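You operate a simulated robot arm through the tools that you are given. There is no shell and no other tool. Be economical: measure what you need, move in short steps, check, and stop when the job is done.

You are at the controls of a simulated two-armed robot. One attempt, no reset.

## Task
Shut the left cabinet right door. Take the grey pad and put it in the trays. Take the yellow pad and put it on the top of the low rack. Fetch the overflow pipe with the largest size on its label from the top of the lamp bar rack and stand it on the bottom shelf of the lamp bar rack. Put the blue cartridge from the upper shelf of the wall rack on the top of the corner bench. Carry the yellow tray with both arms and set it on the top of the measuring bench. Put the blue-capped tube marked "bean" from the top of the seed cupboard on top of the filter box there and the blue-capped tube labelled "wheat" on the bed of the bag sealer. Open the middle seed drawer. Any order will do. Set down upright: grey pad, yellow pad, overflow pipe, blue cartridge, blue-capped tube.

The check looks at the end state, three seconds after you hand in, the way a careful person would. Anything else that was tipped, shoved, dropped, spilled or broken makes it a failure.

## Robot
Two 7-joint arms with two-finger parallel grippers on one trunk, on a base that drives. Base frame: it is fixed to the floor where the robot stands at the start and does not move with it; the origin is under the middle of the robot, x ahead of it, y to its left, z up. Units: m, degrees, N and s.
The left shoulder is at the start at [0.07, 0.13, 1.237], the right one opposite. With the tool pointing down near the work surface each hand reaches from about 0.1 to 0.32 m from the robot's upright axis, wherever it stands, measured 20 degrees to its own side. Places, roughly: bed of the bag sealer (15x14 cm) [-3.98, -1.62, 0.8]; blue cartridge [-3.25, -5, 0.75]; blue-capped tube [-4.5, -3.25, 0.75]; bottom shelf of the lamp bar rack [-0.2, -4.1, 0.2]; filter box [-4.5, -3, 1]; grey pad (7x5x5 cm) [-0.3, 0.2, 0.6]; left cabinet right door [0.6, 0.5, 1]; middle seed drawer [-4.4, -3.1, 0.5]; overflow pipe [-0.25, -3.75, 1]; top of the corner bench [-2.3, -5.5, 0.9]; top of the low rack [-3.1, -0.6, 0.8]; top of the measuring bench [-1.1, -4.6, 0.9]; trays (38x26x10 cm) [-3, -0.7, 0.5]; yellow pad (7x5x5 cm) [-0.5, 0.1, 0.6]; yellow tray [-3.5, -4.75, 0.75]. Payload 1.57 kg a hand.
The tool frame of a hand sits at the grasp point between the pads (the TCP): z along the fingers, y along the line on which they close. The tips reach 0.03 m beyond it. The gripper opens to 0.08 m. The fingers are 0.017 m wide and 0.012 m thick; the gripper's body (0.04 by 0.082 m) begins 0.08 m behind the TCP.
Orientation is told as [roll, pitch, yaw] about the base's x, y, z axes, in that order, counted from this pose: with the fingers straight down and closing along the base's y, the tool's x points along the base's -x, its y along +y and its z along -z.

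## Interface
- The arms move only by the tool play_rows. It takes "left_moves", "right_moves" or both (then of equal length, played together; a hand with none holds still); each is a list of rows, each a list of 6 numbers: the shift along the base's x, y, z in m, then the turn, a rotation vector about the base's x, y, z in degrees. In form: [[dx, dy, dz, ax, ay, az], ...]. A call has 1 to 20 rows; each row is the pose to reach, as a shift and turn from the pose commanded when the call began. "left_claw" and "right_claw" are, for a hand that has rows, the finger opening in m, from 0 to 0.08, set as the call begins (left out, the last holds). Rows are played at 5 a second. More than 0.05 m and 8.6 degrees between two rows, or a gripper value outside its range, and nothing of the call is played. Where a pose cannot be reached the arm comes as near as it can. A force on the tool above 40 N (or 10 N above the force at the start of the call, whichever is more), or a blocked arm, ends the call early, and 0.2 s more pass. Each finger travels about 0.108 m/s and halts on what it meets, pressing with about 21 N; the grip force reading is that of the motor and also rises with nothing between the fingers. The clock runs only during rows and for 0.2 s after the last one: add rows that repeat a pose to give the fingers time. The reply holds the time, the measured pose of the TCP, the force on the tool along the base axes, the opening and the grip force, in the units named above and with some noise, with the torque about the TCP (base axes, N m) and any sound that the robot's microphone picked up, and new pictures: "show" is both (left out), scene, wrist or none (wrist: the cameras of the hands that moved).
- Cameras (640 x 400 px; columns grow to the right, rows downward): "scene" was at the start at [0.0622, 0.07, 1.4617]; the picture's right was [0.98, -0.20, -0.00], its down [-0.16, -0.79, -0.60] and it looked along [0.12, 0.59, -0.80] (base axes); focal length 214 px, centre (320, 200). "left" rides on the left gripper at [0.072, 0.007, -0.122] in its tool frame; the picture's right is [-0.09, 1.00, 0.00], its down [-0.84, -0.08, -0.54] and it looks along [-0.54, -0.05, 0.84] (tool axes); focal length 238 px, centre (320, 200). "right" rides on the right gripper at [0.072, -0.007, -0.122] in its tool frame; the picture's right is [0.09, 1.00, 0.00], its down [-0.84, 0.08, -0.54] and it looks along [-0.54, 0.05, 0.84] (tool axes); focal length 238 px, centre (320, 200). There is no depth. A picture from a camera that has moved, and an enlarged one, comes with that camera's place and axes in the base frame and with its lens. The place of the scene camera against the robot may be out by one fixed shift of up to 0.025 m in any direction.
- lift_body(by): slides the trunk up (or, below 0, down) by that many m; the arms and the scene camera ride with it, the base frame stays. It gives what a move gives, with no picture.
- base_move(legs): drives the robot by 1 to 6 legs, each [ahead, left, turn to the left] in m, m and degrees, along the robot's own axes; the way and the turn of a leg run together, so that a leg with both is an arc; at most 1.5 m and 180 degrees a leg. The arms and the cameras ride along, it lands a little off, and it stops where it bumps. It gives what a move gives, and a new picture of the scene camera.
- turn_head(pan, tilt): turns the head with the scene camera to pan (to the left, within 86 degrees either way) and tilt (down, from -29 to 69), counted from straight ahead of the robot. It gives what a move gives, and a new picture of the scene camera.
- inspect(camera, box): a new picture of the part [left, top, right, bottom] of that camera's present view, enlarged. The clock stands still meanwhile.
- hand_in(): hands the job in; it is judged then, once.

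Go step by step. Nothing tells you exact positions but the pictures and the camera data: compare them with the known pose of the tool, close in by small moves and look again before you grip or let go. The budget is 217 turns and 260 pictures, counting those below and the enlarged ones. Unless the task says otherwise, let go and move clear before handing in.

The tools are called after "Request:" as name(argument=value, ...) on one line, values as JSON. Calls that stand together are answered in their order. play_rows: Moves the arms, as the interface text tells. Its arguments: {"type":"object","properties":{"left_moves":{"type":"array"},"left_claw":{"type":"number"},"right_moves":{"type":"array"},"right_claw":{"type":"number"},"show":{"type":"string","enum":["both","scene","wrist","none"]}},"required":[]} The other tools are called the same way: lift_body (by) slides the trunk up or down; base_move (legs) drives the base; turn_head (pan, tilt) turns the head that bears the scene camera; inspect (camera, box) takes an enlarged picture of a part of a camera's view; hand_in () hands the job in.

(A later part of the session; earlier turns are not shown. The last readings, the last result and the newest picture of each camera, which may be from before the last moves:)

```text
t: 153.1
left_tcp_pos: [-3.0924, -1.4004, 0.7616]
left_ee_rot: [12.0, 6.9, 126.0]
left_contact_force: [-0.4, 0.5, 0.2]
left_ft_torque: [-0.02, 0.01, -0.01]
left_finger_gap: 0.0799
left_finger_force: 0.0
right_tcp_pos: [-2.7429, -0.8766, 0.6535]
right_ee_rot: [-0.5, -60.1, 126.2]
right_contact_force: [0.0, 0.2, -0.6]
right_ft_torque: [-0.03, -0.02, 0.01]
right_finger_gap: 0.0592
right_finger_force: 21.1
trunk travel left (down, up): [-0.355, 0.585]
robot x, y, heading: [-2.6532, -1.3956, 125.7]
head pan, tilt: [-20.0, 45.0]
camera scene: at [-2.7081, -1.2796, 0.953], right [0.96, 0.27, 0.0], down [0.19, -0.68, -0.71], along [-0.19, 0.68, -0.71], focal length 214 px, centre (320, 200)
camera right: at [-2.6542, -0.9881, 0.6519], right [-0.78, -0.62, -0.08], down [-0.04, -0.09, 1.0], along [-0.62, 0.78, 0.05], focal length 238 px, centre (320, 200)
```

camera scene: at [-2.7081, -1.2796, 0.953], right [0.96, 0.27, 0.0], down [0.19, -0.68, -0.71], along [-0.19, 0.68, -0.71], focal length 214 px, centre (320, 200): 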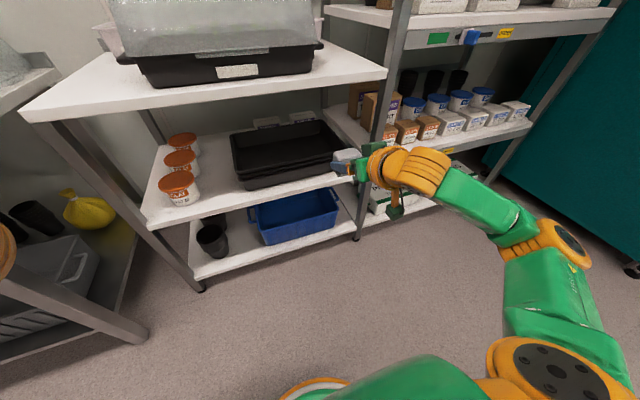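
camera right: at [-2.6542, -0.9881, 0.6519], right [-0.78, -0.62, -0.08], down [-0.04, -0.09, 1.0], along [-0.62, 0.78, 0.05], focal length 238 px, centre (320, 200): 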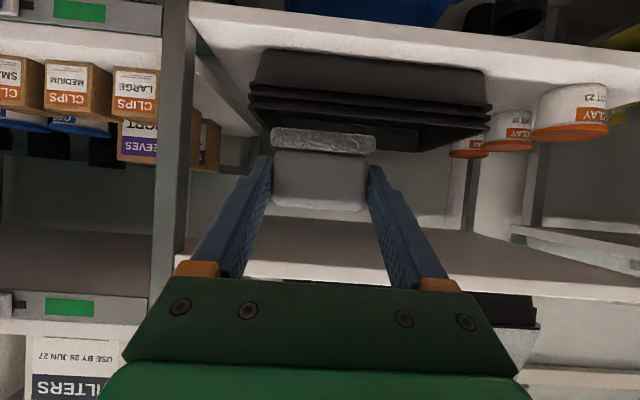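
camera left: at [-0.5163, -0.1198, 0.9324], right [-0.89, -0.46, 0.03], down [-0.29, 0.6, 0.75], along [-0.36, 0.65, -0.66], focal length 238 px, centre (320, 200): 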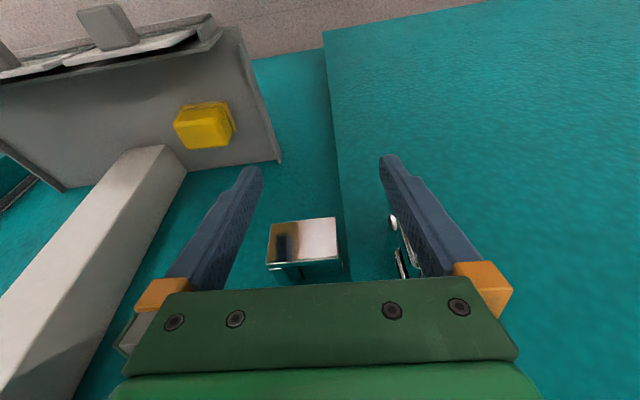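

I can see into the nested black trays: rim at z ≈ 0.55, board underside at about 0.73. I drive in with the pad above the rim.

Request:
base_move(legs=[[0.19, 0.02, 0]])

Request:
inspect(camera="right", box=[0, 0, 640, 400])

```text
t: 154.6
left_tcp_pos: [-3.2177, -1.2596, 0.7611]
left_ee_rot: [12.0, 6.9, 126.1]
left_contact_force: [0.4, -0.5, -0.7]
left_ft_torque: [0.03, -0.01, -0.02]
left_finger_gap: 0.0799
left_finger_force: 0.0
right_tcp_pos: [-2.8708, -0.736, 0.6535]
right_ee_rot: [-0.5, -60.0, 126.4]
right_contact_force: [0.6, 0.7, -1.4]
right_ft_torque: [-0.03, 0.01, -0.03]
right_finger_gap: 0.0592
right_finger_force: 21.3
trunk travel left (down, up): [-0.355, 0.585]
robot x, y, heading: [-2.7807, -1.2583, 125.7]
head pan, tilt: [-20.0, 45.0]
camera scene: at [-2.8347, -1.138, 0.9529], right [0.96, 0.27, 0.0], down [0.19, -0.68, -0.71], along [-0.19, 0.68, -0.71], focal length 214 px, centre (320, 200)
```

scene: 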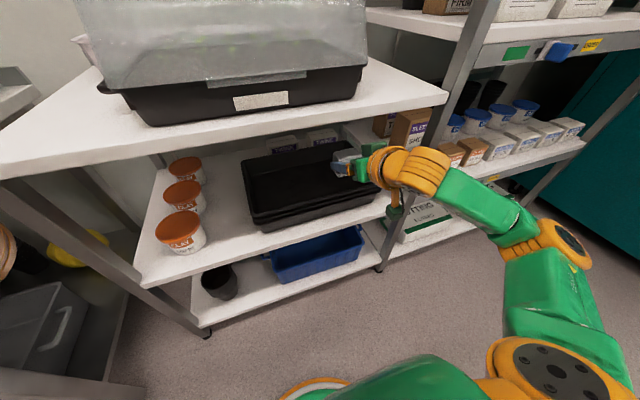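

```text
1.00 times, centred on (320, 200) of right (not enlarged: the box is as wide or as high as the picture)
camera zoom: at [-2.7814, -0.8466, 0.6517], right [-0.78, -0.62, -0.08], down [-0.04, -0.09, 1.0], along [-0.63, 0.78, 0.05], focal length 238 px, centre (320, 200)
```

zoom: 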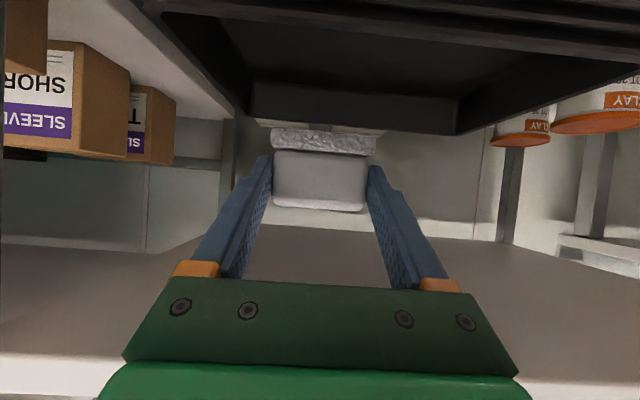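

The pad is right over the front rim. I extend it about 9 cm further in and lower it.

Request:
play_rows(right_moves=[[-0.025, 0.018, 0, 0, 0, 0], [-0.05, 0.036, 0, 0, 0, 0], [-0.073, 0.053, 0, 0, 0, 0], [-0.073, 0.053, -0.025, 0, 0, 0], [-0.073, 0.053, -0.05, 0, 0, 0], [-0.073, 0.053, -0.065, 0, 0, 0], [-0.073, 0.053, -0.075, 0, 0, 0]], show="both")

```text
t: 156.2
left_tcp_pos: [-3.2179, -1.2605, 0.762]
left_ee_rot: [12.0, 6.9, 126.2]
left_contact_force: [0.4, -0.3, -1.3]
left_ft_torque: [0.01, 0.02, 0.0]
left_finger_gap: 0.0798
left_finger_force: 0.0
right_tcp_pos: [-2.9426, -0.6829, 0.5786]
right_ee_rot: [-0.5, -60.0, 126.4]
right_contact_force: [-0.5, 0.8, 0.7]
right_ft_torque: [0.01, 0.06, -0.01]
right_finger_gap: 0.0592
right_finger_force: 20.8
trunk travel left (down, up): [-0.355, 0.585]
robot x, y, heading: [-2.78, -1.2537, 125.8]
head pan, tilt: [-20.0, 45.0]
camera scene: at [-2.8344, -1.1385, 0.953], right [0.96, 0.27, 0.0], down [0.19, -0.68, -0.71], along [-0.19, 0.68, -0.71], focal length 214 px, centre (320, 200)
camera right: at [-2.8539, -0.7936, 0.5766], right [-0.78, -0.62, -0.08], down [-0.03, -0.09, 1.0], along [-0.63, 0.78, 0.05], focal length 238 px, centre (320, 200)
```

scene: 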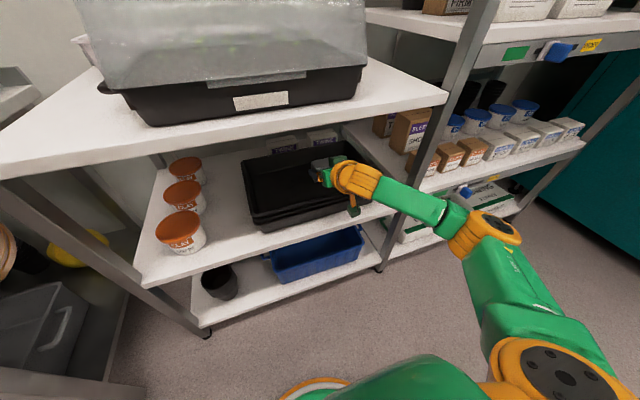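
right: 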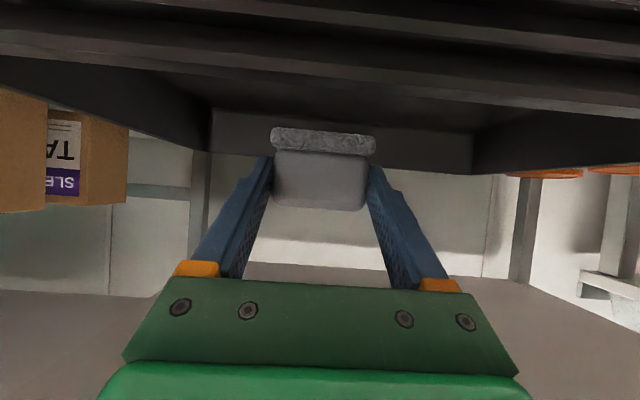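

Request:
play_rows(right_moves=[[0, 0, -0.015, 0, 0, 0], [0, 0, -0.03, 0, 0, 0], [0, 0, -0.04, 0, 0, 0], [0, 0, -0.05, 0, 0, 0], [0, 0, -0.058, 0, 0, 0], [0, 0, -0.058, 0, 0, 0]], show="both")

```text
t: 156.7
left_tcp_pos: [-3.2185, -1.2627, 0.7622]
left_ee_rot: [11.9, 6.5, 126.2]
left_contact_force: [0.2, 0.1, -0.4]
left_ft_torque: [0.02, 0.01, 0.01]
left_finger_gap: 0.0798
left_finger_force: 0.0
right_tcp_pos: [-2.9436, -0.6821, 0.5745]
right_ee_rot: [-0.5, -62.1, 126.3]
right_contact_force: [-0.8, 2.6, 19.6]
right_ft_torque: [0.01, 0.18, 0.07]
right_finger_gap: 0.0595
right_finger_force: 21.0
trunk travel left (down, up): [-0.355, 0.585]
robot x, y, heading: [-2.7801, -1.2569, 125.6]
head pan, tilt: [-20.0, 45.0]
stopped in row 2 (right hand): the force on the tool passed its limit at 47 N (the readings are from after the stop); the commanded pose is now the measured one
camera scene: at [-2.8332, -1.1422, 0.9538], right [0.96, 0.27, 0.0], down [0.19, -0.68, -0.71], along [-0.19, 0.68, -0.7], focal length 214 px, centre (320, 200)
camera right: at [-2.8553, -0.7924, 0.569], right [-0.78, -0.62, -0.09], down [-0.02, -0.12, 0.99], along [-0.62, 0.78, 0.08], focal length 238 px, centre (320, 200)
```

scene: 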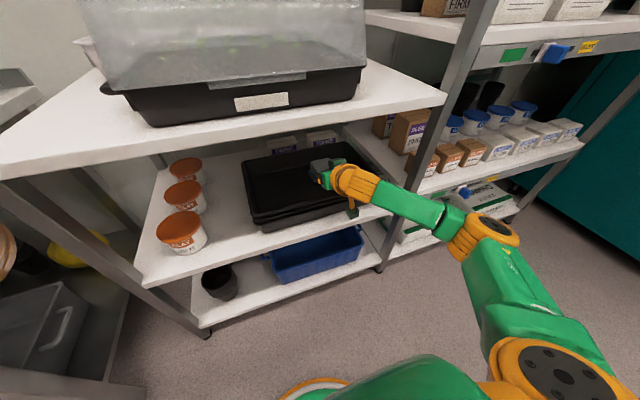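
right: 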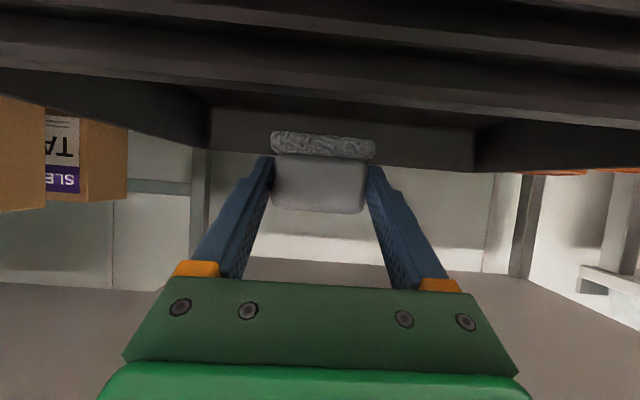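

The contact torque is small, so the pad itself is standing on the tray floor. I release and withdraw.

Request:
play_rows(right_moves=[[0, 0, 0, 0, 0, 0], [0, 0, 0, 0, 0, 0], [0.012, -0.018, 0.012, 0, 0, 0], [0.03, -0.042, 0.03, 0, 0, 0], [0.045, -0.065, 0.04, 0, 0, 0], [0.06, -0.088, 0.045, 0, 0, 0]], right_claw=0.08, show="wrist")

Request:
base_move(legs=[[-0.25, 0, 0]])

```text
t: 158.1
left_tcp_pos: [-3.2177, -1.2605, 0.7606]
left_ee_rot: [11.9, 7.0, 126.2]
left_contact_force: [-0.5, -1.0, -0.3]
left_ft_torque: [0.01, -0.01, -0.04]
left_finger_gap: 0.08
left_finger_force: 0.0
right_tcp_pos: [-2.8827, -0.7702, 0.6137]
right_ee_rot: [-0.5, -61.3, 126.2]
right_contact_force: [-0.2, 0.0, -0.5]
right_ft_torque: [-0.02, 0.02, 0.0]
right_finger_gap: 0.0799
right_finger_force: 0.0
trunk travel left (down, up): [-0.355, 0.585]
robot x, y, heading: [-2.7823, -1.2561, 125.6]
head pan, tilt: [-20.0, 45.0]
camera right: at [-2.7952, -0.8794, 0.6097], right [-0.78, -0.62, -0.08], down [-0.02, -0.11, 0.99], along [-0.62, 0.78, 0.07], focal length 238 px, centre (320, 200)
```

right: 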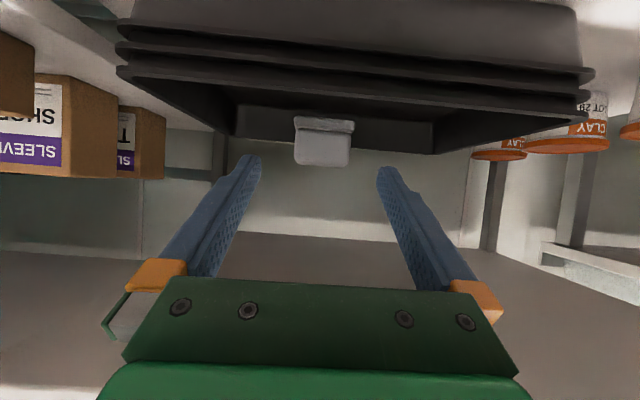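

```text
t: 159.9
left_tcp_pos: [-3.0722, -1.4624, 0.7615]
left_ee_rot: [11.9, 6.9, 126.1]
left_contact_force: [-0.3, 0.8, -0.4]
left_ft_torque: [0.02, 0.01, -0.02]
left_finger_gap: 0.08
left_finger_force: 0.0
right_tcp_pos: [-2.7369, -0.9714, 0.6141]
right_ee_rot: [-0.5, -61.3, 126.0]
right_contact_force: [0.1, 0.2, -0.1]
right_ft_torque: [0.0, -0.03, -0.02]
right_finger_gap: 0.0801
right_finger_force: 0.1
trunk travel left (down, up): [-0.355, 0.585]
robot x, y, heading: [-2.6309, -1.4564, 125.7]
head pan, tilt: [-20.0, 45.0]
camera scene: at [-2.6881, -1.3416, 0.953], right [0.96, 0.27, 0.0], down [0.19, -0.68, -0.71], along [-0.19, 0.68, -0.71], focal length 214 px, centre (320, 200)
```

scene: 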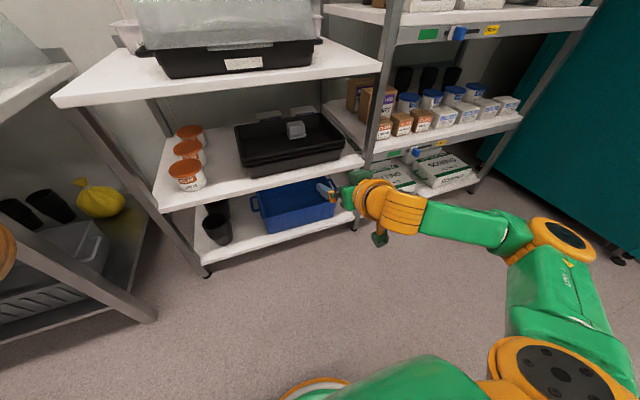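

The grey pad stands in the tray. I steepen the right hand again and go back for the yellow pad.

Request:
play_rows(right_moves=[[0.0, 0.0, 0.01, -6, -4, 0], [0.01, -0.01, 0.02, -12, -8.2, 0], [0.02, -0.02, 0.03, -18, -12.4, 0], [0.03, -0.04, 0.03, -24, -16.5, 0], [0.04, -0.06, 0.03, -30, -20.6, 0], [0.05, -0.07, 0.03, -35.4, -24.3, 0], [0.05, -0.07, 0.03, -35.4, -24.3, 0]], show="none")

Request:
lift_body(by=0.1)

Request:
base_move(legs=[[0, 0, -125.7], [1.2, 0.2, 0], [1.16, 0.6, 0], [0, 0, 120]])

```text
t: 161.5
left_tcp_pos: [-3.072, -1.4626, 0.7605]
left_ee_rot: [12.0, 7.0, 126.1]
left_contact_force: [0.4, -0.1, 0.3]
left_ft_torque: [-0.01, 0.01, -0.02]
left_finger_gap: 0.08
left_finger_force: 0.1
right_tcp_pos: [-2.6866, -1.0425, 0.6451]
right_ee_rot: [0.7, -18.3, 125.3]
right_contact_force: [0.0, -0.6, -0.4]
right_ft_torque: [0.0, -0.02, 0.01]
right_finger_gap: 0.0801
right_finger_force: 0.0
trunk travel left (down, up): [-0.355, 0.585]
robot x, y, heading: [-2.637, -1.4584, 125.5]
head pan, tilt: [-20.0, 45.0]
```

```text
t: 162.8
left_tcp_pos: [-3.072, -1.4618, 0.8616]
left_ee_rot: [11.9, 7.0, 126.1]
left_contact_force: [-0.6, 0.3, -0.5]
left_ft_torque: [-0.01, -0.03, -0.03]
left_finger_gap: 0.0801
left_finger_force: 0.1
right_tcp_pos: [-2.6871, -1.0411, 0.7449]
right_ee_rot: [0.8, -18.4, 125.2]
right_contact_force: [-0.2, -0.3, 0.0]
right_ft_torque: [0.01, -0.01, 0.01]
right_finger_gap: 0.0801
right_finger_force: 0.1
trunk travel left (down, up): [-0.455, 0.485]
robot x, y, heading: [-2.6347, -1.4591, 126.1]
head pan, tilt: [-20.0, 45.0]
```

```text
t: 185.3
left_tcp_pos: [-0.7078, -0.7187, 0.8607]
left_ee_rot: [12.0, 7.0, 117.8]
left_contact_force: [-0.1, -1.2, -0.6]
left_ft_torque: [-0.01, 0.03, 0.03]
left_finger_gap: 0.0802
left_finger_force: 0.1
right_tcp_pos: [-0.2658, -0.3593, 0.7438]
right_ee_rot: [0.7, -18.2, 117.0]
right_contact_force: [-0.2, 0.6, -0.1]
right_ft_torque: [0.02, 0.0, -0.01]
right_finger_gap: 0.0801
right_finger_force: 0.0
trunk travel left (down, up): [-0.455, 0.485]
robot x, y, heading: [-0.2706, -0.7789, 117.3]
head pan, tilt: [-20.0, 45.0]
camera scene: at [-0.3099, -0.6555, 1.053], right [0.99, 0.13, 0.0], down [0.09, -0.7, -0.71], along [-0.09, 0.7, -0.71], focal length 214 px, centre (320, 200)
```

scene: 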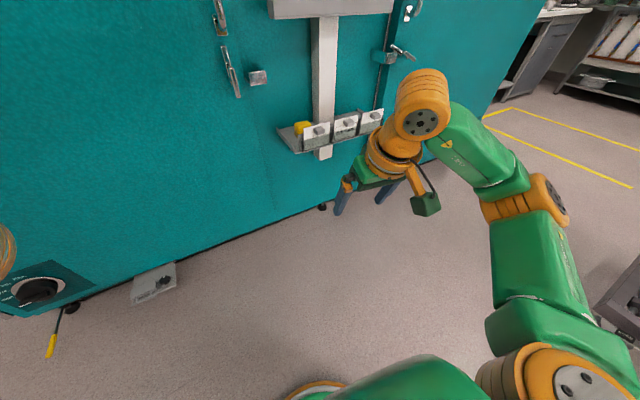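

Request:
base_move(legs=[[0, 0, 2.7], [0.4, -0.07, 0]])

Request:
inspect(camera="right", box=[0, 0, 640, 400])

```text
t: 188.2
left_tcp_pos: [-0.8491, -0.3571, 0.8608]
left_ee_rot: [12.0, 6.9, 120.3]
left_contact_force: [0.5, 0.3, 0.8]
left_ft_torque: [-0.03, -0.02, -0.01]
left_finger_gap: 0.08
left_finger_force: 0.0
right_tcp_pos: [-0.4231, 0.0234, 0.7444]
right_ee_rot: [0.8, -18.3, 119.5]
right_contact_force: [0.1, 0.4, 0.5]
right_ft_torque: [0.0, 0.01, 0.0]
right_finger_gap: 0.0798
right_finger_force: 0.1
trunk travel left (down, up): [-0.455, 0.485]
robot x, y, heading: [-0.4135, -0.3967, 119.9]
head pan, tilt: [-20.0, 45.0]
camera scene: at [-0.4547, -0.2752, 1.053], right [0.99, 0.17, 0.0], down [0.12, -0.7, -0.71], along [-0.12, 0.7, -0.71], focal length 214 px, centre (320, 200)
```

scene: 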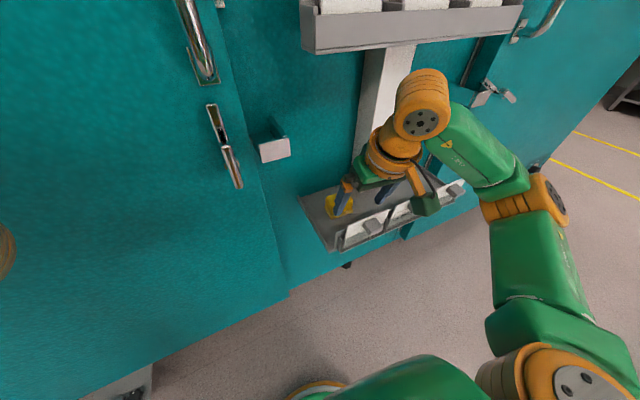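

```text
1.00 times, centred on (320, 200) of right (not enlarged: the box is as wide or as high as the picture)
camera zoom: at [-0.3629, -0.0653, 0.837], right [-0.82, -0.57, -0.02], down [-0.37, 0.51, 0.78], along [-0.44, 0.65, -0.63], focal length 238 px, centre (320, 200)
```

zoom: 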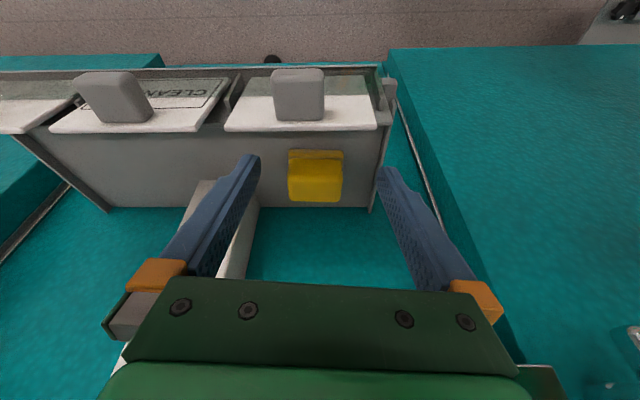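

The yellow pad is centred. I move in the same way as for the grey one.

Request:
play_rows(right_moves=[[-0.02, 0.034, 0, 0, 0, 0], [-0.028, 0.048, -0.03, 0, 0, 0], [-0.034, 0.06, -0.055, 0, 0, 0], [-0.038, 0.067, -0.075, 0, 0, 0], [-0.04, 0.07, -0.088, 0, 0, 0], [-0.04, 0.07, -0.088, 0, 0, 0]], show="wrist")

```text
t: 189.6
left_tcp_pos: [-0.8498, -0.3557, 0.8609]
left_ee_rot: [12.0, 6.9, 120.2]
left_contact_force: [-0.2, 0.4, -0.1]
left_ft_torque: [-0.02, 0.01, 0.04]
left_finger_gap: 0.08
left_finger_force: 0.0
right_tcp_pos: [-0.4632, 0.0914, 0.6559]
right_ee_rot: [0.8, -18.4, 119.5]
right_contact_force: [-0.2, -0.6, 0.5]
right_ft_torque: [0.01, -0.02, -0.03]
right_finger_gap: 0.0802
right_finger_force: 0.1
trunk travel left (down, up): [-0.455, 0.485]
robot x, y, heading: [-0.4102, -0.3963, 119.9]
head pan, tilt: [-20.0, 45.0]
camera right: at [-0.4028, 0.0035, 0.7486], right [-0.82, -0.57, -0.02], down [-0.37, 0.51, 0.78], along [-0.44, 0.65, -0.63], focal length 238 px, centre (320, 200)
```

right: 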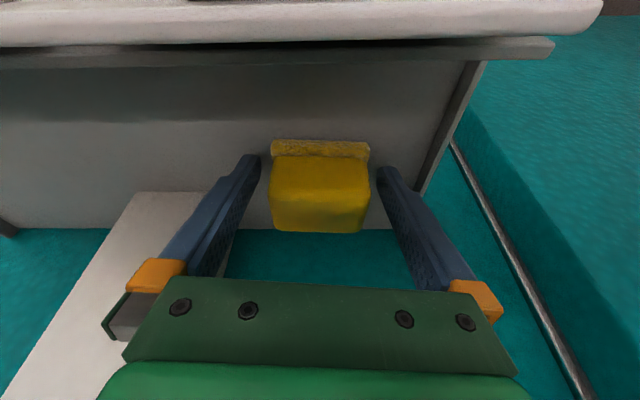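

Request:
play_rows(right_moves=[[0, 0, 0, 0, 0, 0], [0, 0, 0, 0, 0, 0], [0, 0, 0.0, 0, 0, 0], [0, 0, 0.03, 0, 0, 0], [0, 0, 0.06, 0, 0, 0], [0.015, -0.026, 0.085, 0, 0, 0], [0.035, -0.06, 0.095, 0, 0, 0]], right_claw=0.0, show="wrist")

Request:
base_move(legs=[[-0.4, 0, 0], [0, 0, 60], [1.3, 0.35, 0], [1.07, 0.27, 0], [0, 0, -54.5]])

Request:
lift_body(by=0.14)

```text
t: 191.2
left_tcp_pos: [-0.8498, -0.3576, 0.8618]
left_ee_rot: [12.0, 6.9, 120.4]
left_contact_force: [-0.6, -0.2, -0.3]
left_ft_torque: [0.0, -0.01, 0.02]
left_finger_gap: 0.0801
left_finger_force: 0.0
right_tcp_pos: [-0.4282, 0.0323, 0.7529]
right_ee_rot: [0.7, -18.4, 119.6]
right_contact_force: [-0.7, -0.6, -0.1]
right_ft_torque: [0.02, 0.02, 0.02]
right_finger_gap: 0.0642
right_finger_force: 21.1
trunk travel left (down, up): [-0.455, 0.485]
robot x, y, heading: [-0.411, -0.3935, 119.9]
head pan, tilt: [-20.0, 45.0]
camera right: at [-0.368, -0.0555, 0.8464], right [-0.82, -0.57, -0.02], down [-0.37, 0.51, 0.78], along [-0.44, 0.65, -0.63], focal length 238 px, centre (320, 200)
```

right: 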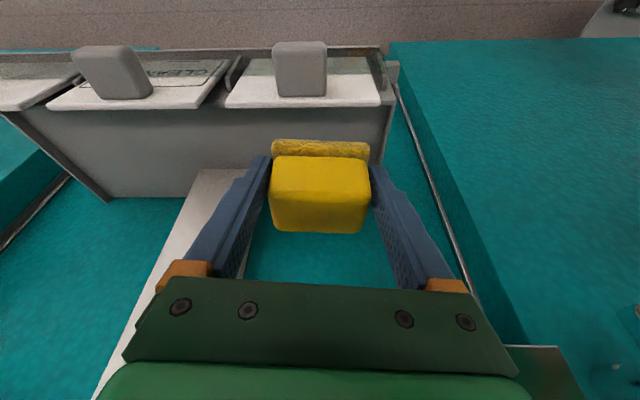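

```text
t: 210.7
left_tcp_pos: [-3.0648, -1.4571, 0.8608]
left_ee_rot: [12.1, 6.8, 128.0]
left_contact_force: [-0.5, -0.6, 0.9]
left_ft_torque: [0.04, 0.0, 0.05]
left_finger_gap: 0.0799
left_finger_force: 0.1
right_tcp_pos: [-2.6992, -1.0155, 0.753]
right_ee_rot: [0.6, -18.3, 127.3]
right_contact_force: [-0.4, -0.1, -1.1]
right_ft_torque: [0.0, 0.0, -0.05]
right_finger_gap: 0.0631
right_finger_force: 20.7
trunk travel left (down, up): [-0.455, 0.485]
robot x, y, heading: [-2.6247, -1.4386, 127.4]
head pan, tilt: [-20.0, 45.0]
camera scene: at [-2.6848, -1.3233, 1.053], right [0.95, 0.3, 0.0], down [0.21, -0.67, -0.71], along [-0.21, 0.67, -0.71], focal length 214 px, centre (320, 200)
```

scene: 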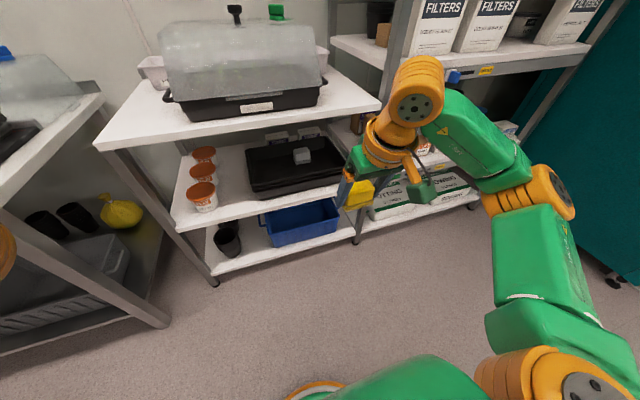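

```text
t: 212.3
left_tcp_pos: [-3.0661, -1.4573, 1.0003]
left_ee_rot: [12.0, 6.9, 128.1]
left_contact_force: [0.8, -0.4, -0.3]
left_ft_torque: [0.0, 0.0, 0.02]
left_finger_gap: 0.0801
left_finger_force: 0.1
right_tcp_pos: [-2.7008, -1.0146, 0.8932]
right_ee_rot: [0.7, -18.2, 127.3]
right_contact_force: [-0.4, -0.7, -0.2]
right_ft_torque: [0.0, -0.04, 0.0]
right_finger_gap: 0.0634
right_finger_force: 20.8
trunk travel left (down, up): [-0.595, 0.345]
robot x, y, heading: [-2.6328, -1.443, 127.5]
head pan, tilt: [-20.0, 45.0]
```

Request:
base_move(legs=[[0, 0, -2], [0.25, -0.11, 0]])

```text
t: 214.7
left_tcp_pos: [-3.118, -1.1757, 1.0013]
left_ee_rot: [12.1, 6.9, 125.7]
left_contact_force: [0.2, 0.1, 0.6]
left_ft_torque: [-0.01, 0.0, 0.0]
left_finger_gap: 0.0799
left_finger_force: 0.0
right_tcp_pos: [-2.7372, -0.7467, 0.8935]
right_ee_rot: [0.6, -18.4, 125.0]
right_contact_force: [-0.3, 0.5, -1.9]
right_ft_torque: [-0.03, 0.03, -0.01]
right_finger_gap: 0.0632
right_finger_force: 20.9
trunk travel left (down, up): [-0.595, 0.345]
robot x, y, heading: [-2.682, -1.1722, 125.3]
head pan, tilt: [-20.0, 45.0]
camera scene: at [-2.7333, -1.0563, 1.193], right [0.96, 0.26, 0.0], down [0.19, -0.68, -0.71], along [-0.19, 0.68, -0.71], focal length 214 px, centre (320, 200)
```

scene: 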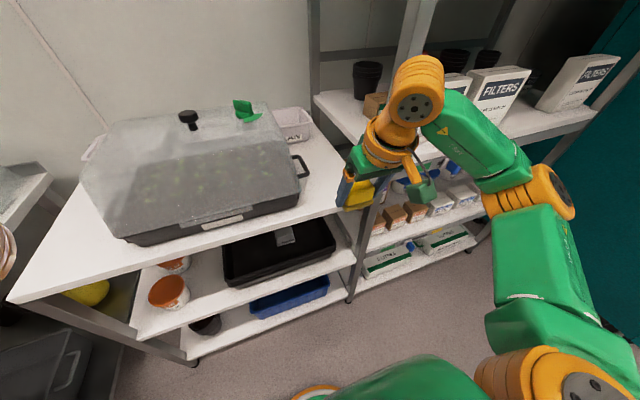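

Request:
play_rows(right_moves=[[-0.02, 0.03, 0, 0, 0, 0], [-0.04, 0.06, 0, 0, 0, 0], [-0.062, 0.093, 0, 0, 0, 0], [-0.062, 0.093, -0.03, 0, 0, 0], [-0.062, 0.093, -0.06, 0, 0, 0], [-0.062, 0.093, -0.072, 0, 0, 0], [-0.062, 0.093, -0.076, 0, 0, 0], [-0.062, 0.093, -0.08, 0, 0, 0], [-0.062, 0.093, -0.084, 0, 0, 0], [-0.062, 0.093, -0.088, 0, 0, 0]], show="wrist")

```text
t: 216.9
left_tcp_pos: [-3.1178, -1.1793, 1.0022]
left_ee_rot: [11.9, 6.7, 125.7]
left_contact_force: [0.1, 0.5, -0.5]
left_ft_torque: [0.01, 0.0, 0.0]
left_finger_gap: 0.0801
left_finger_force: 0.1
right_tcp_pos: [-2.7988, -0.6551, 0.811]
right_ee_rot: [0.7, -19.5, 124.9]
right_contact_force: [1.8, -1.9, 15.5]
right_ft_torque: [0.02, -0.34, -0.03]
right_finger_gap: 0.0632
right_finger_force: 21.2
trunk travel left (down, up): [-0.595, 0.345]
robot x, y, heading: [-2.6801, -1.1721, 125.3]
head pan, tilt: [-20.0, 45.0]
stopped in row 10 (right hand): the force on the tool passed its limit at 42 N (the readings are from after the stop); the commanded pose is now the measured one
camera right: at [-2.7297, -0.7389, 0.9025], right [-0.76, -0.64, -0.02], down [-0.41, 0.46, 0.79], along [-0.5, 0.61, -0.61], focal length 238 px, centre (320, 200)
```

right: 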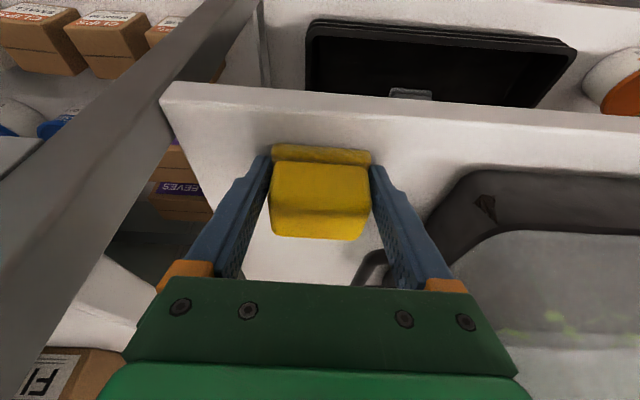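

The yellow pad is down. I release, retreat and drive south to look at the seed cupboard.

Request:
play_rows(right_moves=[[0, 0, 0.0, 0, 0, 0], [0, 0, 0, 0, 0, 0], [0.004, -0.006, 0.025, 0, 0, 0], [0.012, -0.018, 0.05, 0, 0, 0], [0.03, -0.045, 0.075, 0, 0, 0], [0.05, -0.073, 0.09, 0, 0, 0], [0.07, -0.1, 0.1, 0, 0, 0]], right_claw=0.08, show="wrist")

Request:
lift_body(by=0.3)

Request:
base_move(legs=[[-0.5, 0, 0], [0, 0, 100], [0.5, 0, 0]])

Request:
turn_head(pan=0, tilt=20)

```text
t: 218.5
left_tcp_pos: [-3.1189, -1.1754, 1.0025]
left_ee_rot: [12.0, 6.7, 125.8]
left_contact_force: [0.0, -0.9, -0.6]
left_ft_torque: [0.02, 0.01, -0.01]
left_finger_gap: 0.08
left_finger_force: 0.0
right_tcp_pos: [-2.7294, -0.7551, 0.9079]
right_ee_rot: [0.8, -19.0, 124.9]
right_contact_force: [-0.3, 0.6, -1.0]
right_ft_torque: [0.01, 0.01, 0.01]
right_finger_gap: 0.0799
right_finger_force: 0.0
trunk travel left (down, up): [-0.595, 0.345]
robot x, y, heading: [-2.6798, -1.1711, 125.3]
head pan, tilt: [-20.0, 45.0]
camera right: at [-2.6604, -0.8382, 0.9997], right [-0.76, -0.65, -0.02], down [-0.41, 0.46, 0.79], along [-0.5, 0.61, -0.62], focal length 238 px, centre (320, 200)
```

right: 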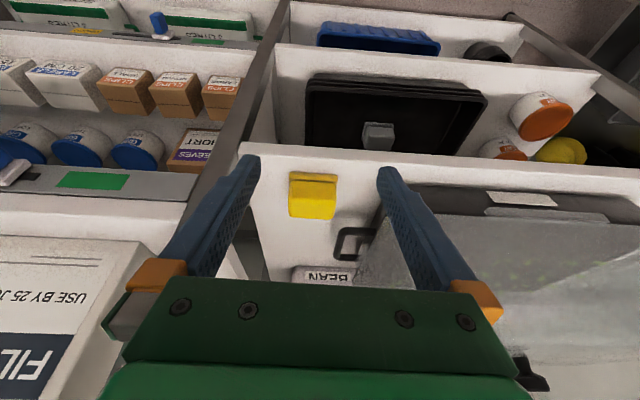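

```text
t: 221.5
left_tcp_pos: [-3.1174, -1.175, 1.3017]
left_ee_rot: [12.1, 6.9, 125.8]
left_contact_force: [0.3, 0.0, 0.0]
left_ft_torque: [-0.01, 0.02, 0.02]
left_finger_gap: 0.08
left_finger_force: 0.0
right_tcp_pos: [-2.7295, -0.7544, 1.2076]
right_ee_rot: [0.7, -19.0, 124.9]
right_contact_force: [-0.3, -0.3, 0.1]
right_ft_torque: [-0.03, 0.0, 0.02]
right_finger_gap: 0.08
right_finger_force: 0.1
trunk travel left (down, up): [-0.895, 0.045]
robot x, y, heading: [-2.6792, -1.1778, 125.3]
head pan, tilt: [-20.0, 45.0]
```

```text
t: 231.2
left_tcp_pos: [-2.6717, -2.358, 1.3019]
left_ee_rot: [12.1, 6.8, -135.0]
left_contact_force: [0.4, -0.1, -0.2]
left_ft_torque: [0.0, -0.01, 0.0]
left_finger_gap: 0.0801
left_finger_force: 0.1
right_tcp_pos: [-3.1496, -2.0422, 1.2082]
right_ee_rot: [0.7, -19.1, -135.7]
right_contact_force: [-0.2, 0.4, -0.2]
right_ft_torque: [-0.01, 0.0, 0.0]
right_finger_gap: 0.08
right_finger_force: 0.0
trunk travel left (down, up): [-0.895, 0.045]
robot x, y, heading: [-2.7491, -1.9251, -135.4]
head pan, tilt: [-20.0, 45.0]
camera scene: at [-2.8567, -1.9971, 1.4932], right [-0.42, 0.91, 0.0], down [0.64, 0.29, -0.71], along [-0.64, -0.3, -0.71], focal length 214 px, centre (320, 200)
```

scene: 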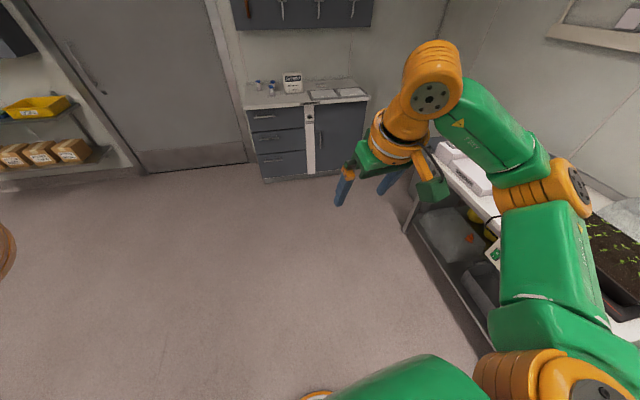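

```text
t: 232.1
left_tcp_pos: [-2.6732, -2.3598, 1.3017]
left_ee_rot: [12.1, 6.9, -134.9]
left_contact_force: [-0.6, 0.8, 0.1]
left_ft_torque: [-0.01, 0.02, 0.0]
left_finger_gap: 0.0803
left_finger_force: 0.0
right_tcp_pos: [-3.1507, -2.045, 1.2079]
right_ee_rot: [0.7, -18.8, -135.7]
right_contact_force: [0.1, -0.8, -1.0]
right_ft_torque: [0.0, -0.03, -0.01]
right_finger_gap: 0.0799
right_finger_force: 0.0
trunk travel left (down, up): [-0.895, 0.045]
robot x, y, heading: [-2.7455, -1.93, -135.5]
head pan, tilt: [0.0, 20.0]
camera scene: at [-2.8511, -2.0307, 1.5315], right [-0.7, 0.71, 0.0], down [0.24, 0.24, -0.94], along [-0.67, -0.66, -0.34], focal length 214 px, centre (320, 200)
```

scene: 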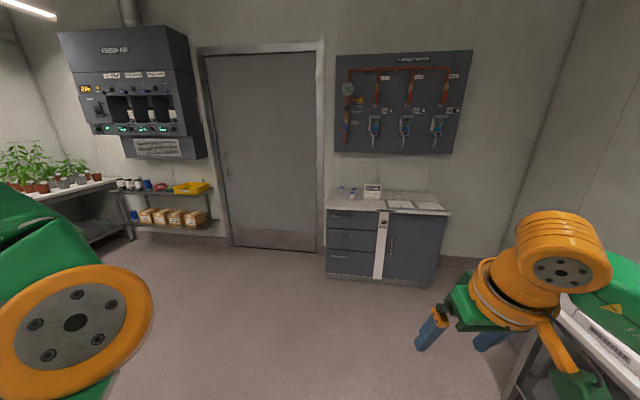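

Both pads stand well. The seed cupboard is ahead with its drawers on the left. I keep clear of the sealer table on my right as I drive up to it.

Request:
base_move(legs=[[0, 0.4, -10.5], [1.1, 0, 0], [0, -0.25, 0]])

Request:
turn_head(pan=0, tilt=35)

```text
t: 241.2
left_tcp_pos: [-3.5326, -3.1054, 1.3009]
left_ee_rot: [11.8, 6.9, -143.8]
left_contact_force: [0.0, -0.6, 0.6]
left_ft_torque: [0.01, 0.05, 0.02]
left_finger_gap: 0.0798
left_finger_force: 0.0
right_tcp_pos: [-3.957, -2.7192, 1.209]
right_ee_rot: [0.5, -19.0, -144.5]
right_contact_force: [-0.5, -0.3, -0.1]
right_ft_torque: [0.02, 0.02, -0.03]
right_finger_gap: 0.0799
right_finger_force: 0.0
trunk travel left (down, up): [-0.895, 0.045]
robot x, y, heading: [-3.5428, -2.6661, -144.2]
head pan, tilt: [0.0, 20.0]
camera scene: at [-3.6563, -2.7539, 1.5317], right [-0.58, 0.81, 0.0], down [0.28, 0.2, -0.94], along [-0.76, -0.55, -0.34], focal length 214 px, centre (320, 200)
```

scene: 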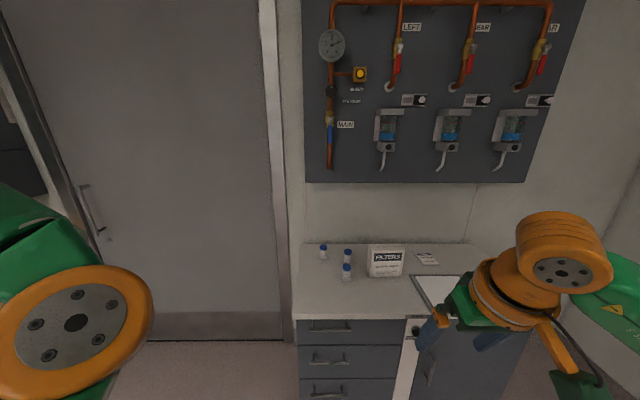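

```text
t: 242.0
left_tcp_pos: [-3.5344, -3.1035, 1.3018]
left_ee_rot: [12.0, 6.8, -143.7]
left_contact_force: [0.7, -0.1, 0.0]
left_ft_torque: [0.01, 0.02, 0.0]
left_finger_gap: 0.0799
left_finger_force: 0.0
right_tcp_pos: [-3.9572, -2.7181, 1.2076]
right_ee_rot: [0.7, -19.0, -144.5]
right_contact_force: [0.2, -0.1, -0.5]
right_ft_torque: [-0.01, -0.04, -0.02]
right_finger_gap: 0.0801
right_finger_force: 0.0
trunk travel left (down, up): [-0.895, 0.045]
robot x, y, heading: [-3.5407, -2.661, -144.4]
head pan, tilt: [0.0, 35.0]
camera scene: at [-3.6549, -2.7473, 1.5079], right [-0.58, 0.81, 0.0], down [0.47, 0.34, -0.82], along [-0.67, -0.48, -0.57], focal length 214 px, centre (320, 200)
```

scene: 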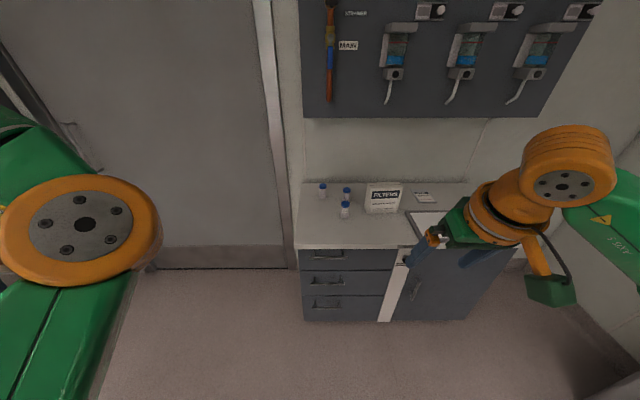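

Request:
inspect(camera="scene", box=[300, 165, 450, 260])

Request:
inspect(camera="scene", box=[310, 170, 410, 225])

```text
4.21 times, centred on (375, 212) of scene
camera zoom: at [-3.6549, -2.7473, 1.5079], right [-0.58, 0.81, 0.0], down [0.47, 0.34, -0.82], along [-0.67, -0.48, -0.57], focal length 903 px, centre (88, 147)
```

zoom: 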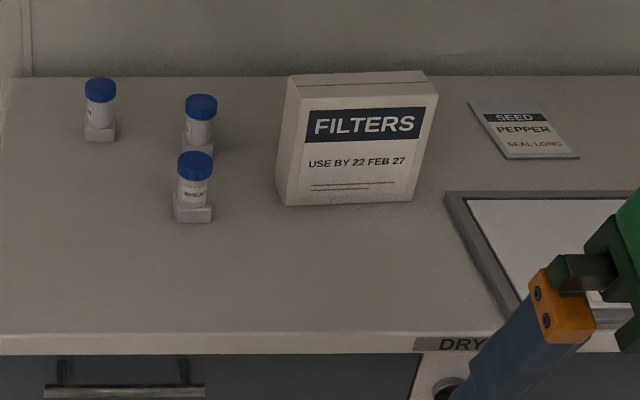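

```text
6.40 times, centred on (360, 198) of scene
camera zoom: at [-3.6549, -2.7473, 1.5079], right [-0.58, 0.81, 0.0], down [0.47, 0.34, -0.82], along [-0.67, -0.48, -0.57], focal length 1373 px, centre (64, 216)
```

zoom: 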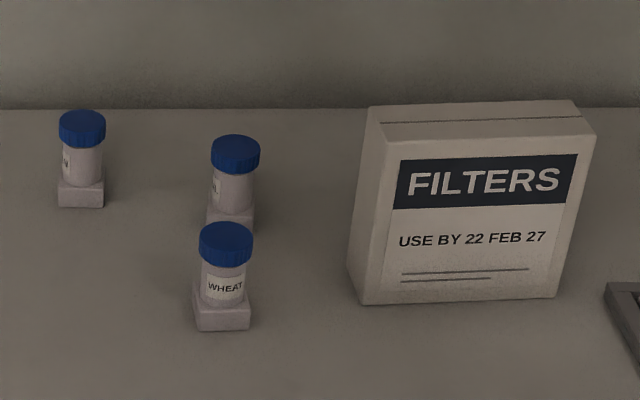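

One tube reads WHEAT; the other two labels are turned away. I drive closer with the arms above the countertop and look again.

Request:
base_move(legs=[[0.4, 0, -1]])

Request:
inspect(camera="scene", box=[220, 150, 460, 300])

```text
t: 244.5
left_tcp_pos: [-3.8657, -3.3304, 1.3017]
left_ee_rot: [12.0, 6.7, -144.8]
left_contact_force: [0.3, 0.5, 1.0]
left_ft_torque: [0.01, 0.02, 0.0]
left_finger_gap: 0.0798
left_finger_force: 0.0
right_tcp_pos: [-4.2826, -2.9371, 1.2082]
right_ee_rot: [0.7, -19.2, -145.6]
right_contact_force: [0.5, -0.5, 0.9]
right_ft_torque: [-0.03, 0.0, -0.01]
right_finger_gap: 0.08
right_finger_force: 0.1
trunk travel left (down, up): [-0.895, 0.045]
robot x, y, heading: [-3.8637, -2.8954, -145.5]
head pan, tilt: [0.0, 35.0]
camera scene: at [-3.9787, -2.9729, 1.5081], right [-0.57, 0.82, 0.0], down [0.47, 0.33, -0.82], along [-0.67, -0.47, -0.57], focal length 214 px, centre (320, 200)
```

scene: 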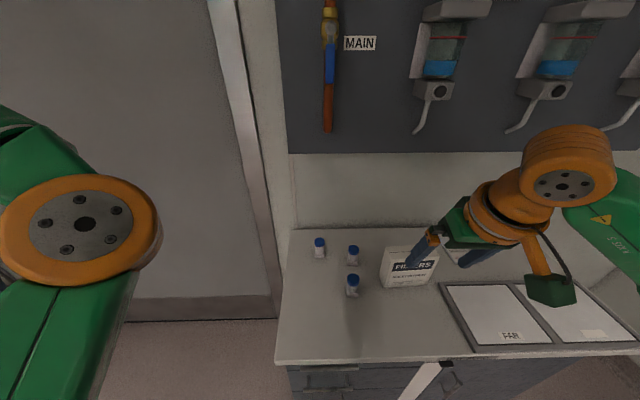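

```text
2.67 times, centred on (340, 225) of scene
camera zoom: at [-3.9787, -2.9729, 1.5081], right [-0.57, 0.82, 0.0], down [0.47, 0.33, -0.82], along [-0.67, -0.47, -0.57], focal length 572 px, centre (267, 133)
```

zoom: 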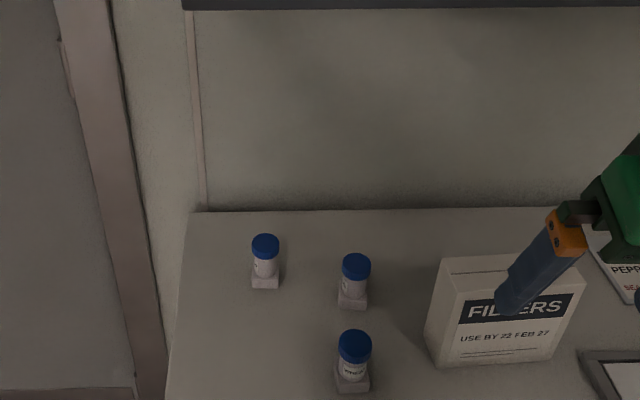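

I move the right hand in front of the tubes and lower the trunk, to read the labels with the wrist camera.

Request:
play_rows(right_moves=[[0.02, -0.03, 0, 0, 0, 0], [0.04, -0.055, 0, 0, 0, 0], [0.053, -0.077, 0, 0, 0, 0]], show="none")

Request:
lift_body(by=-0.2)

Request:
inspect(camera="right", box=[100, 0, 560, 290])

```text
t: 245.3
left_tcp_pos: [-3.8666, -3.332, 1.301]
left_ee_rot: [12.0, 6.9, -144.7]
left_contact_force: [0.6, 0.1, -0.8]
left_ft_torque: [0.0, 0.04, 0.02]
left_finger_gap: 0.0799
left_finger_force: 0.0
right_tcp_pos: [-4.2313, -3.0151, 1.2074]
right_ee_rot: [0.8, -19.0, -145.5]
right_contact_force: [-0.1, 0.9, 0.1]
right_ft_torque: [-0.01, 0.03, -0.01]
right_finger_gap: 0.0799
right_finger_force: 0.1
trunk travel left (down, up): [-0.895, 0.045]
robot x, y, heading: [-3.8631, -2.8927, -145.2]
head pan, tilt: [0.0, 35.0]
```

```text
t: 247.4
left_tcp_pos: [-3.8679, -3.3319, 1.1014]
left_ee_rot: [11.9, 6.9, -144.8]
left_contact_force: [0.0, 0.3, 0.5]
left_ft_torque: [0.02, -0.05, 0.02]
left_finger_gap: 0.08
left_finger_force: 0.0
right_tcp_pos: [-4.2316, -3.0138, 1.0075]
right_ee_rot: [0.7, -19.0, -145.7]
right_contact_force: [0.0, 1.3, -0.2]
right_ft_torque: [0.0, -0.01, -0.01]
right_finger_gap: 0.0799
right_finger_force: 0.1
trunk travel left (down, up): [-0.695, 0.245]
robot x, y, heading: [-3.8643, -2.8952, -145.7]
head pan, tilt: [0.0, 35.0]
```

```text
1.38 times, centred on (330, 145) of right
camera zoom: at [-4.1468, -2.9459, 1.0993], right [0.64, -0.77, -0.02], down [-0.47, -0.41, 0.79], along [-0.61, -0.49, -0.62], focal length 329 px, centre (306, 276)
```

zoom: 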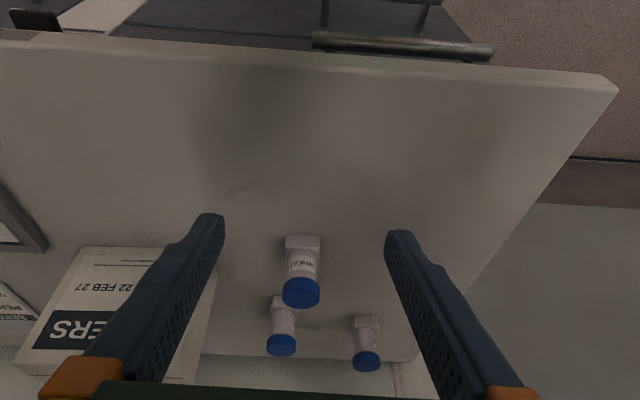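

Request:
inspect(camera="right", box=[280, 165, 390, 275])

```text
3.64 times, centred on (335, 220) of right
camera zoom: at [-4.1468, -2.9459, 1.0993], right [0.64, -0.77, -0.02], down [-0.47, -0.41, 0.79], along [-0.61, -0.49, -0.62], focal length 867 px, centre (266, 127)
```

zoom: 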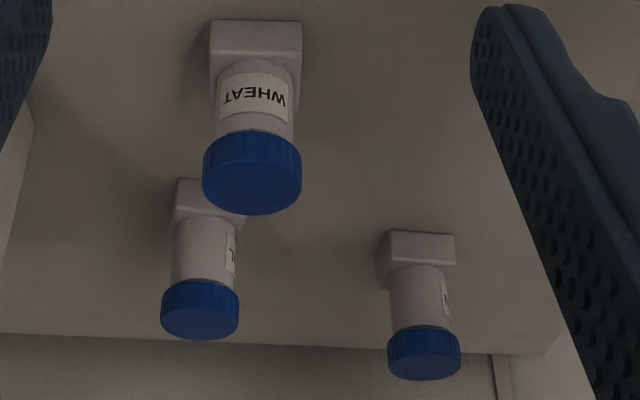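

The left tube's label seems to end in N and the middle one's in another letter. I check with the left hand's camera, which sees them from their left.

Request:
inspect(camera="left", box=[0, 0, 640, 400])

Request:
inspect(camera="scene", box=[290, 190, 390, 310])

```text
1.00 times, centred on (320, 200) of left (not enlarged: the box is as wide or as high as the picture)
camera zoom: at [-3.8312, -3.2846, 1.2296], right [0.47, -0.86, 0.19], down [-0.84, -0.36, 0.41], along [-0.28, -0.35, -0.89], focal length 238 px, centre (320, 200)
```

zoom: 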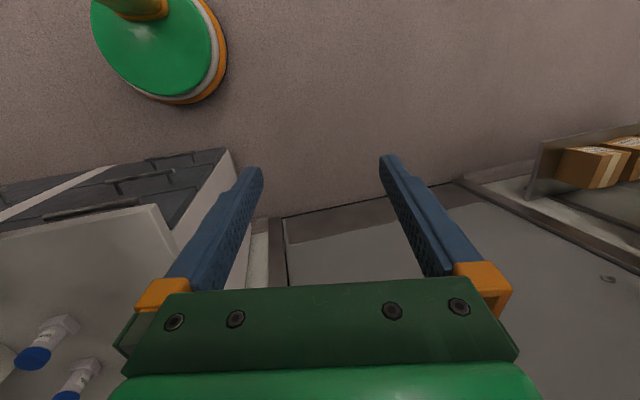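

```text
3.33 times, centred on (340, 250) of scene
camera zoom: at [-3.9812, -2.9745, 1.3078], right [-0.57, 0.82, 0.0], down [0.47, 0.33, -0.82], along [-0.67, -0.47, -0.57], focal length 715 px, centre (253, 33)
```

zoom: 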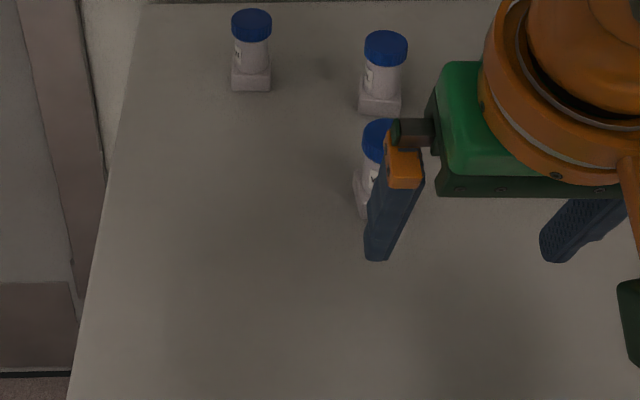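

Request:
inspect(camera="left", box=[0, 300, 130, 400])

Request:
inspect(camera="scene", box=[310, 185, 380, 230])

```text
4.00 times, centred on (65, 350) of left
camera zoom: at [-3.8312, -3.2846, 1.2296], right [0.47, -0.86, 0.19], down [-0.84, -0.36, 0.41], along [-0.28, -0.35, -0.89], focal length 953 px, centre (1340, -400)
```

zoom: 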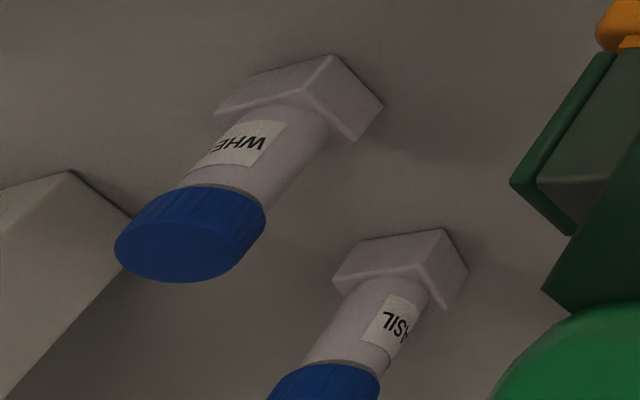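

```text
8.89 times, centred on (345, 208) of scene
camera zoom: at [-3.9812, -2.9745, 1.3078], right [-0.57, 0.82, 0.0], down [0.47, 0.33, -0.82], along [-0.67, -0.47, -0.57], focal length 1906 px, centre (98, 133)
```

zoom: 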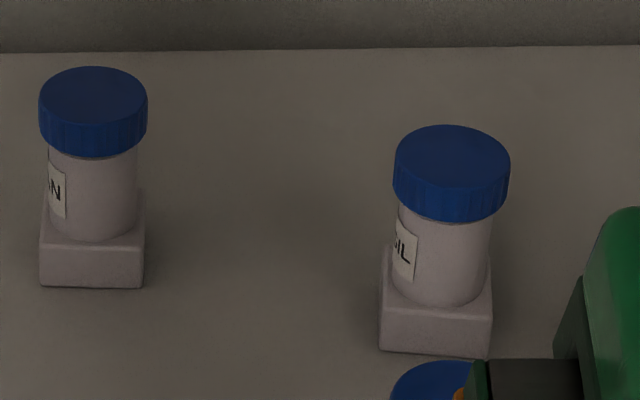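

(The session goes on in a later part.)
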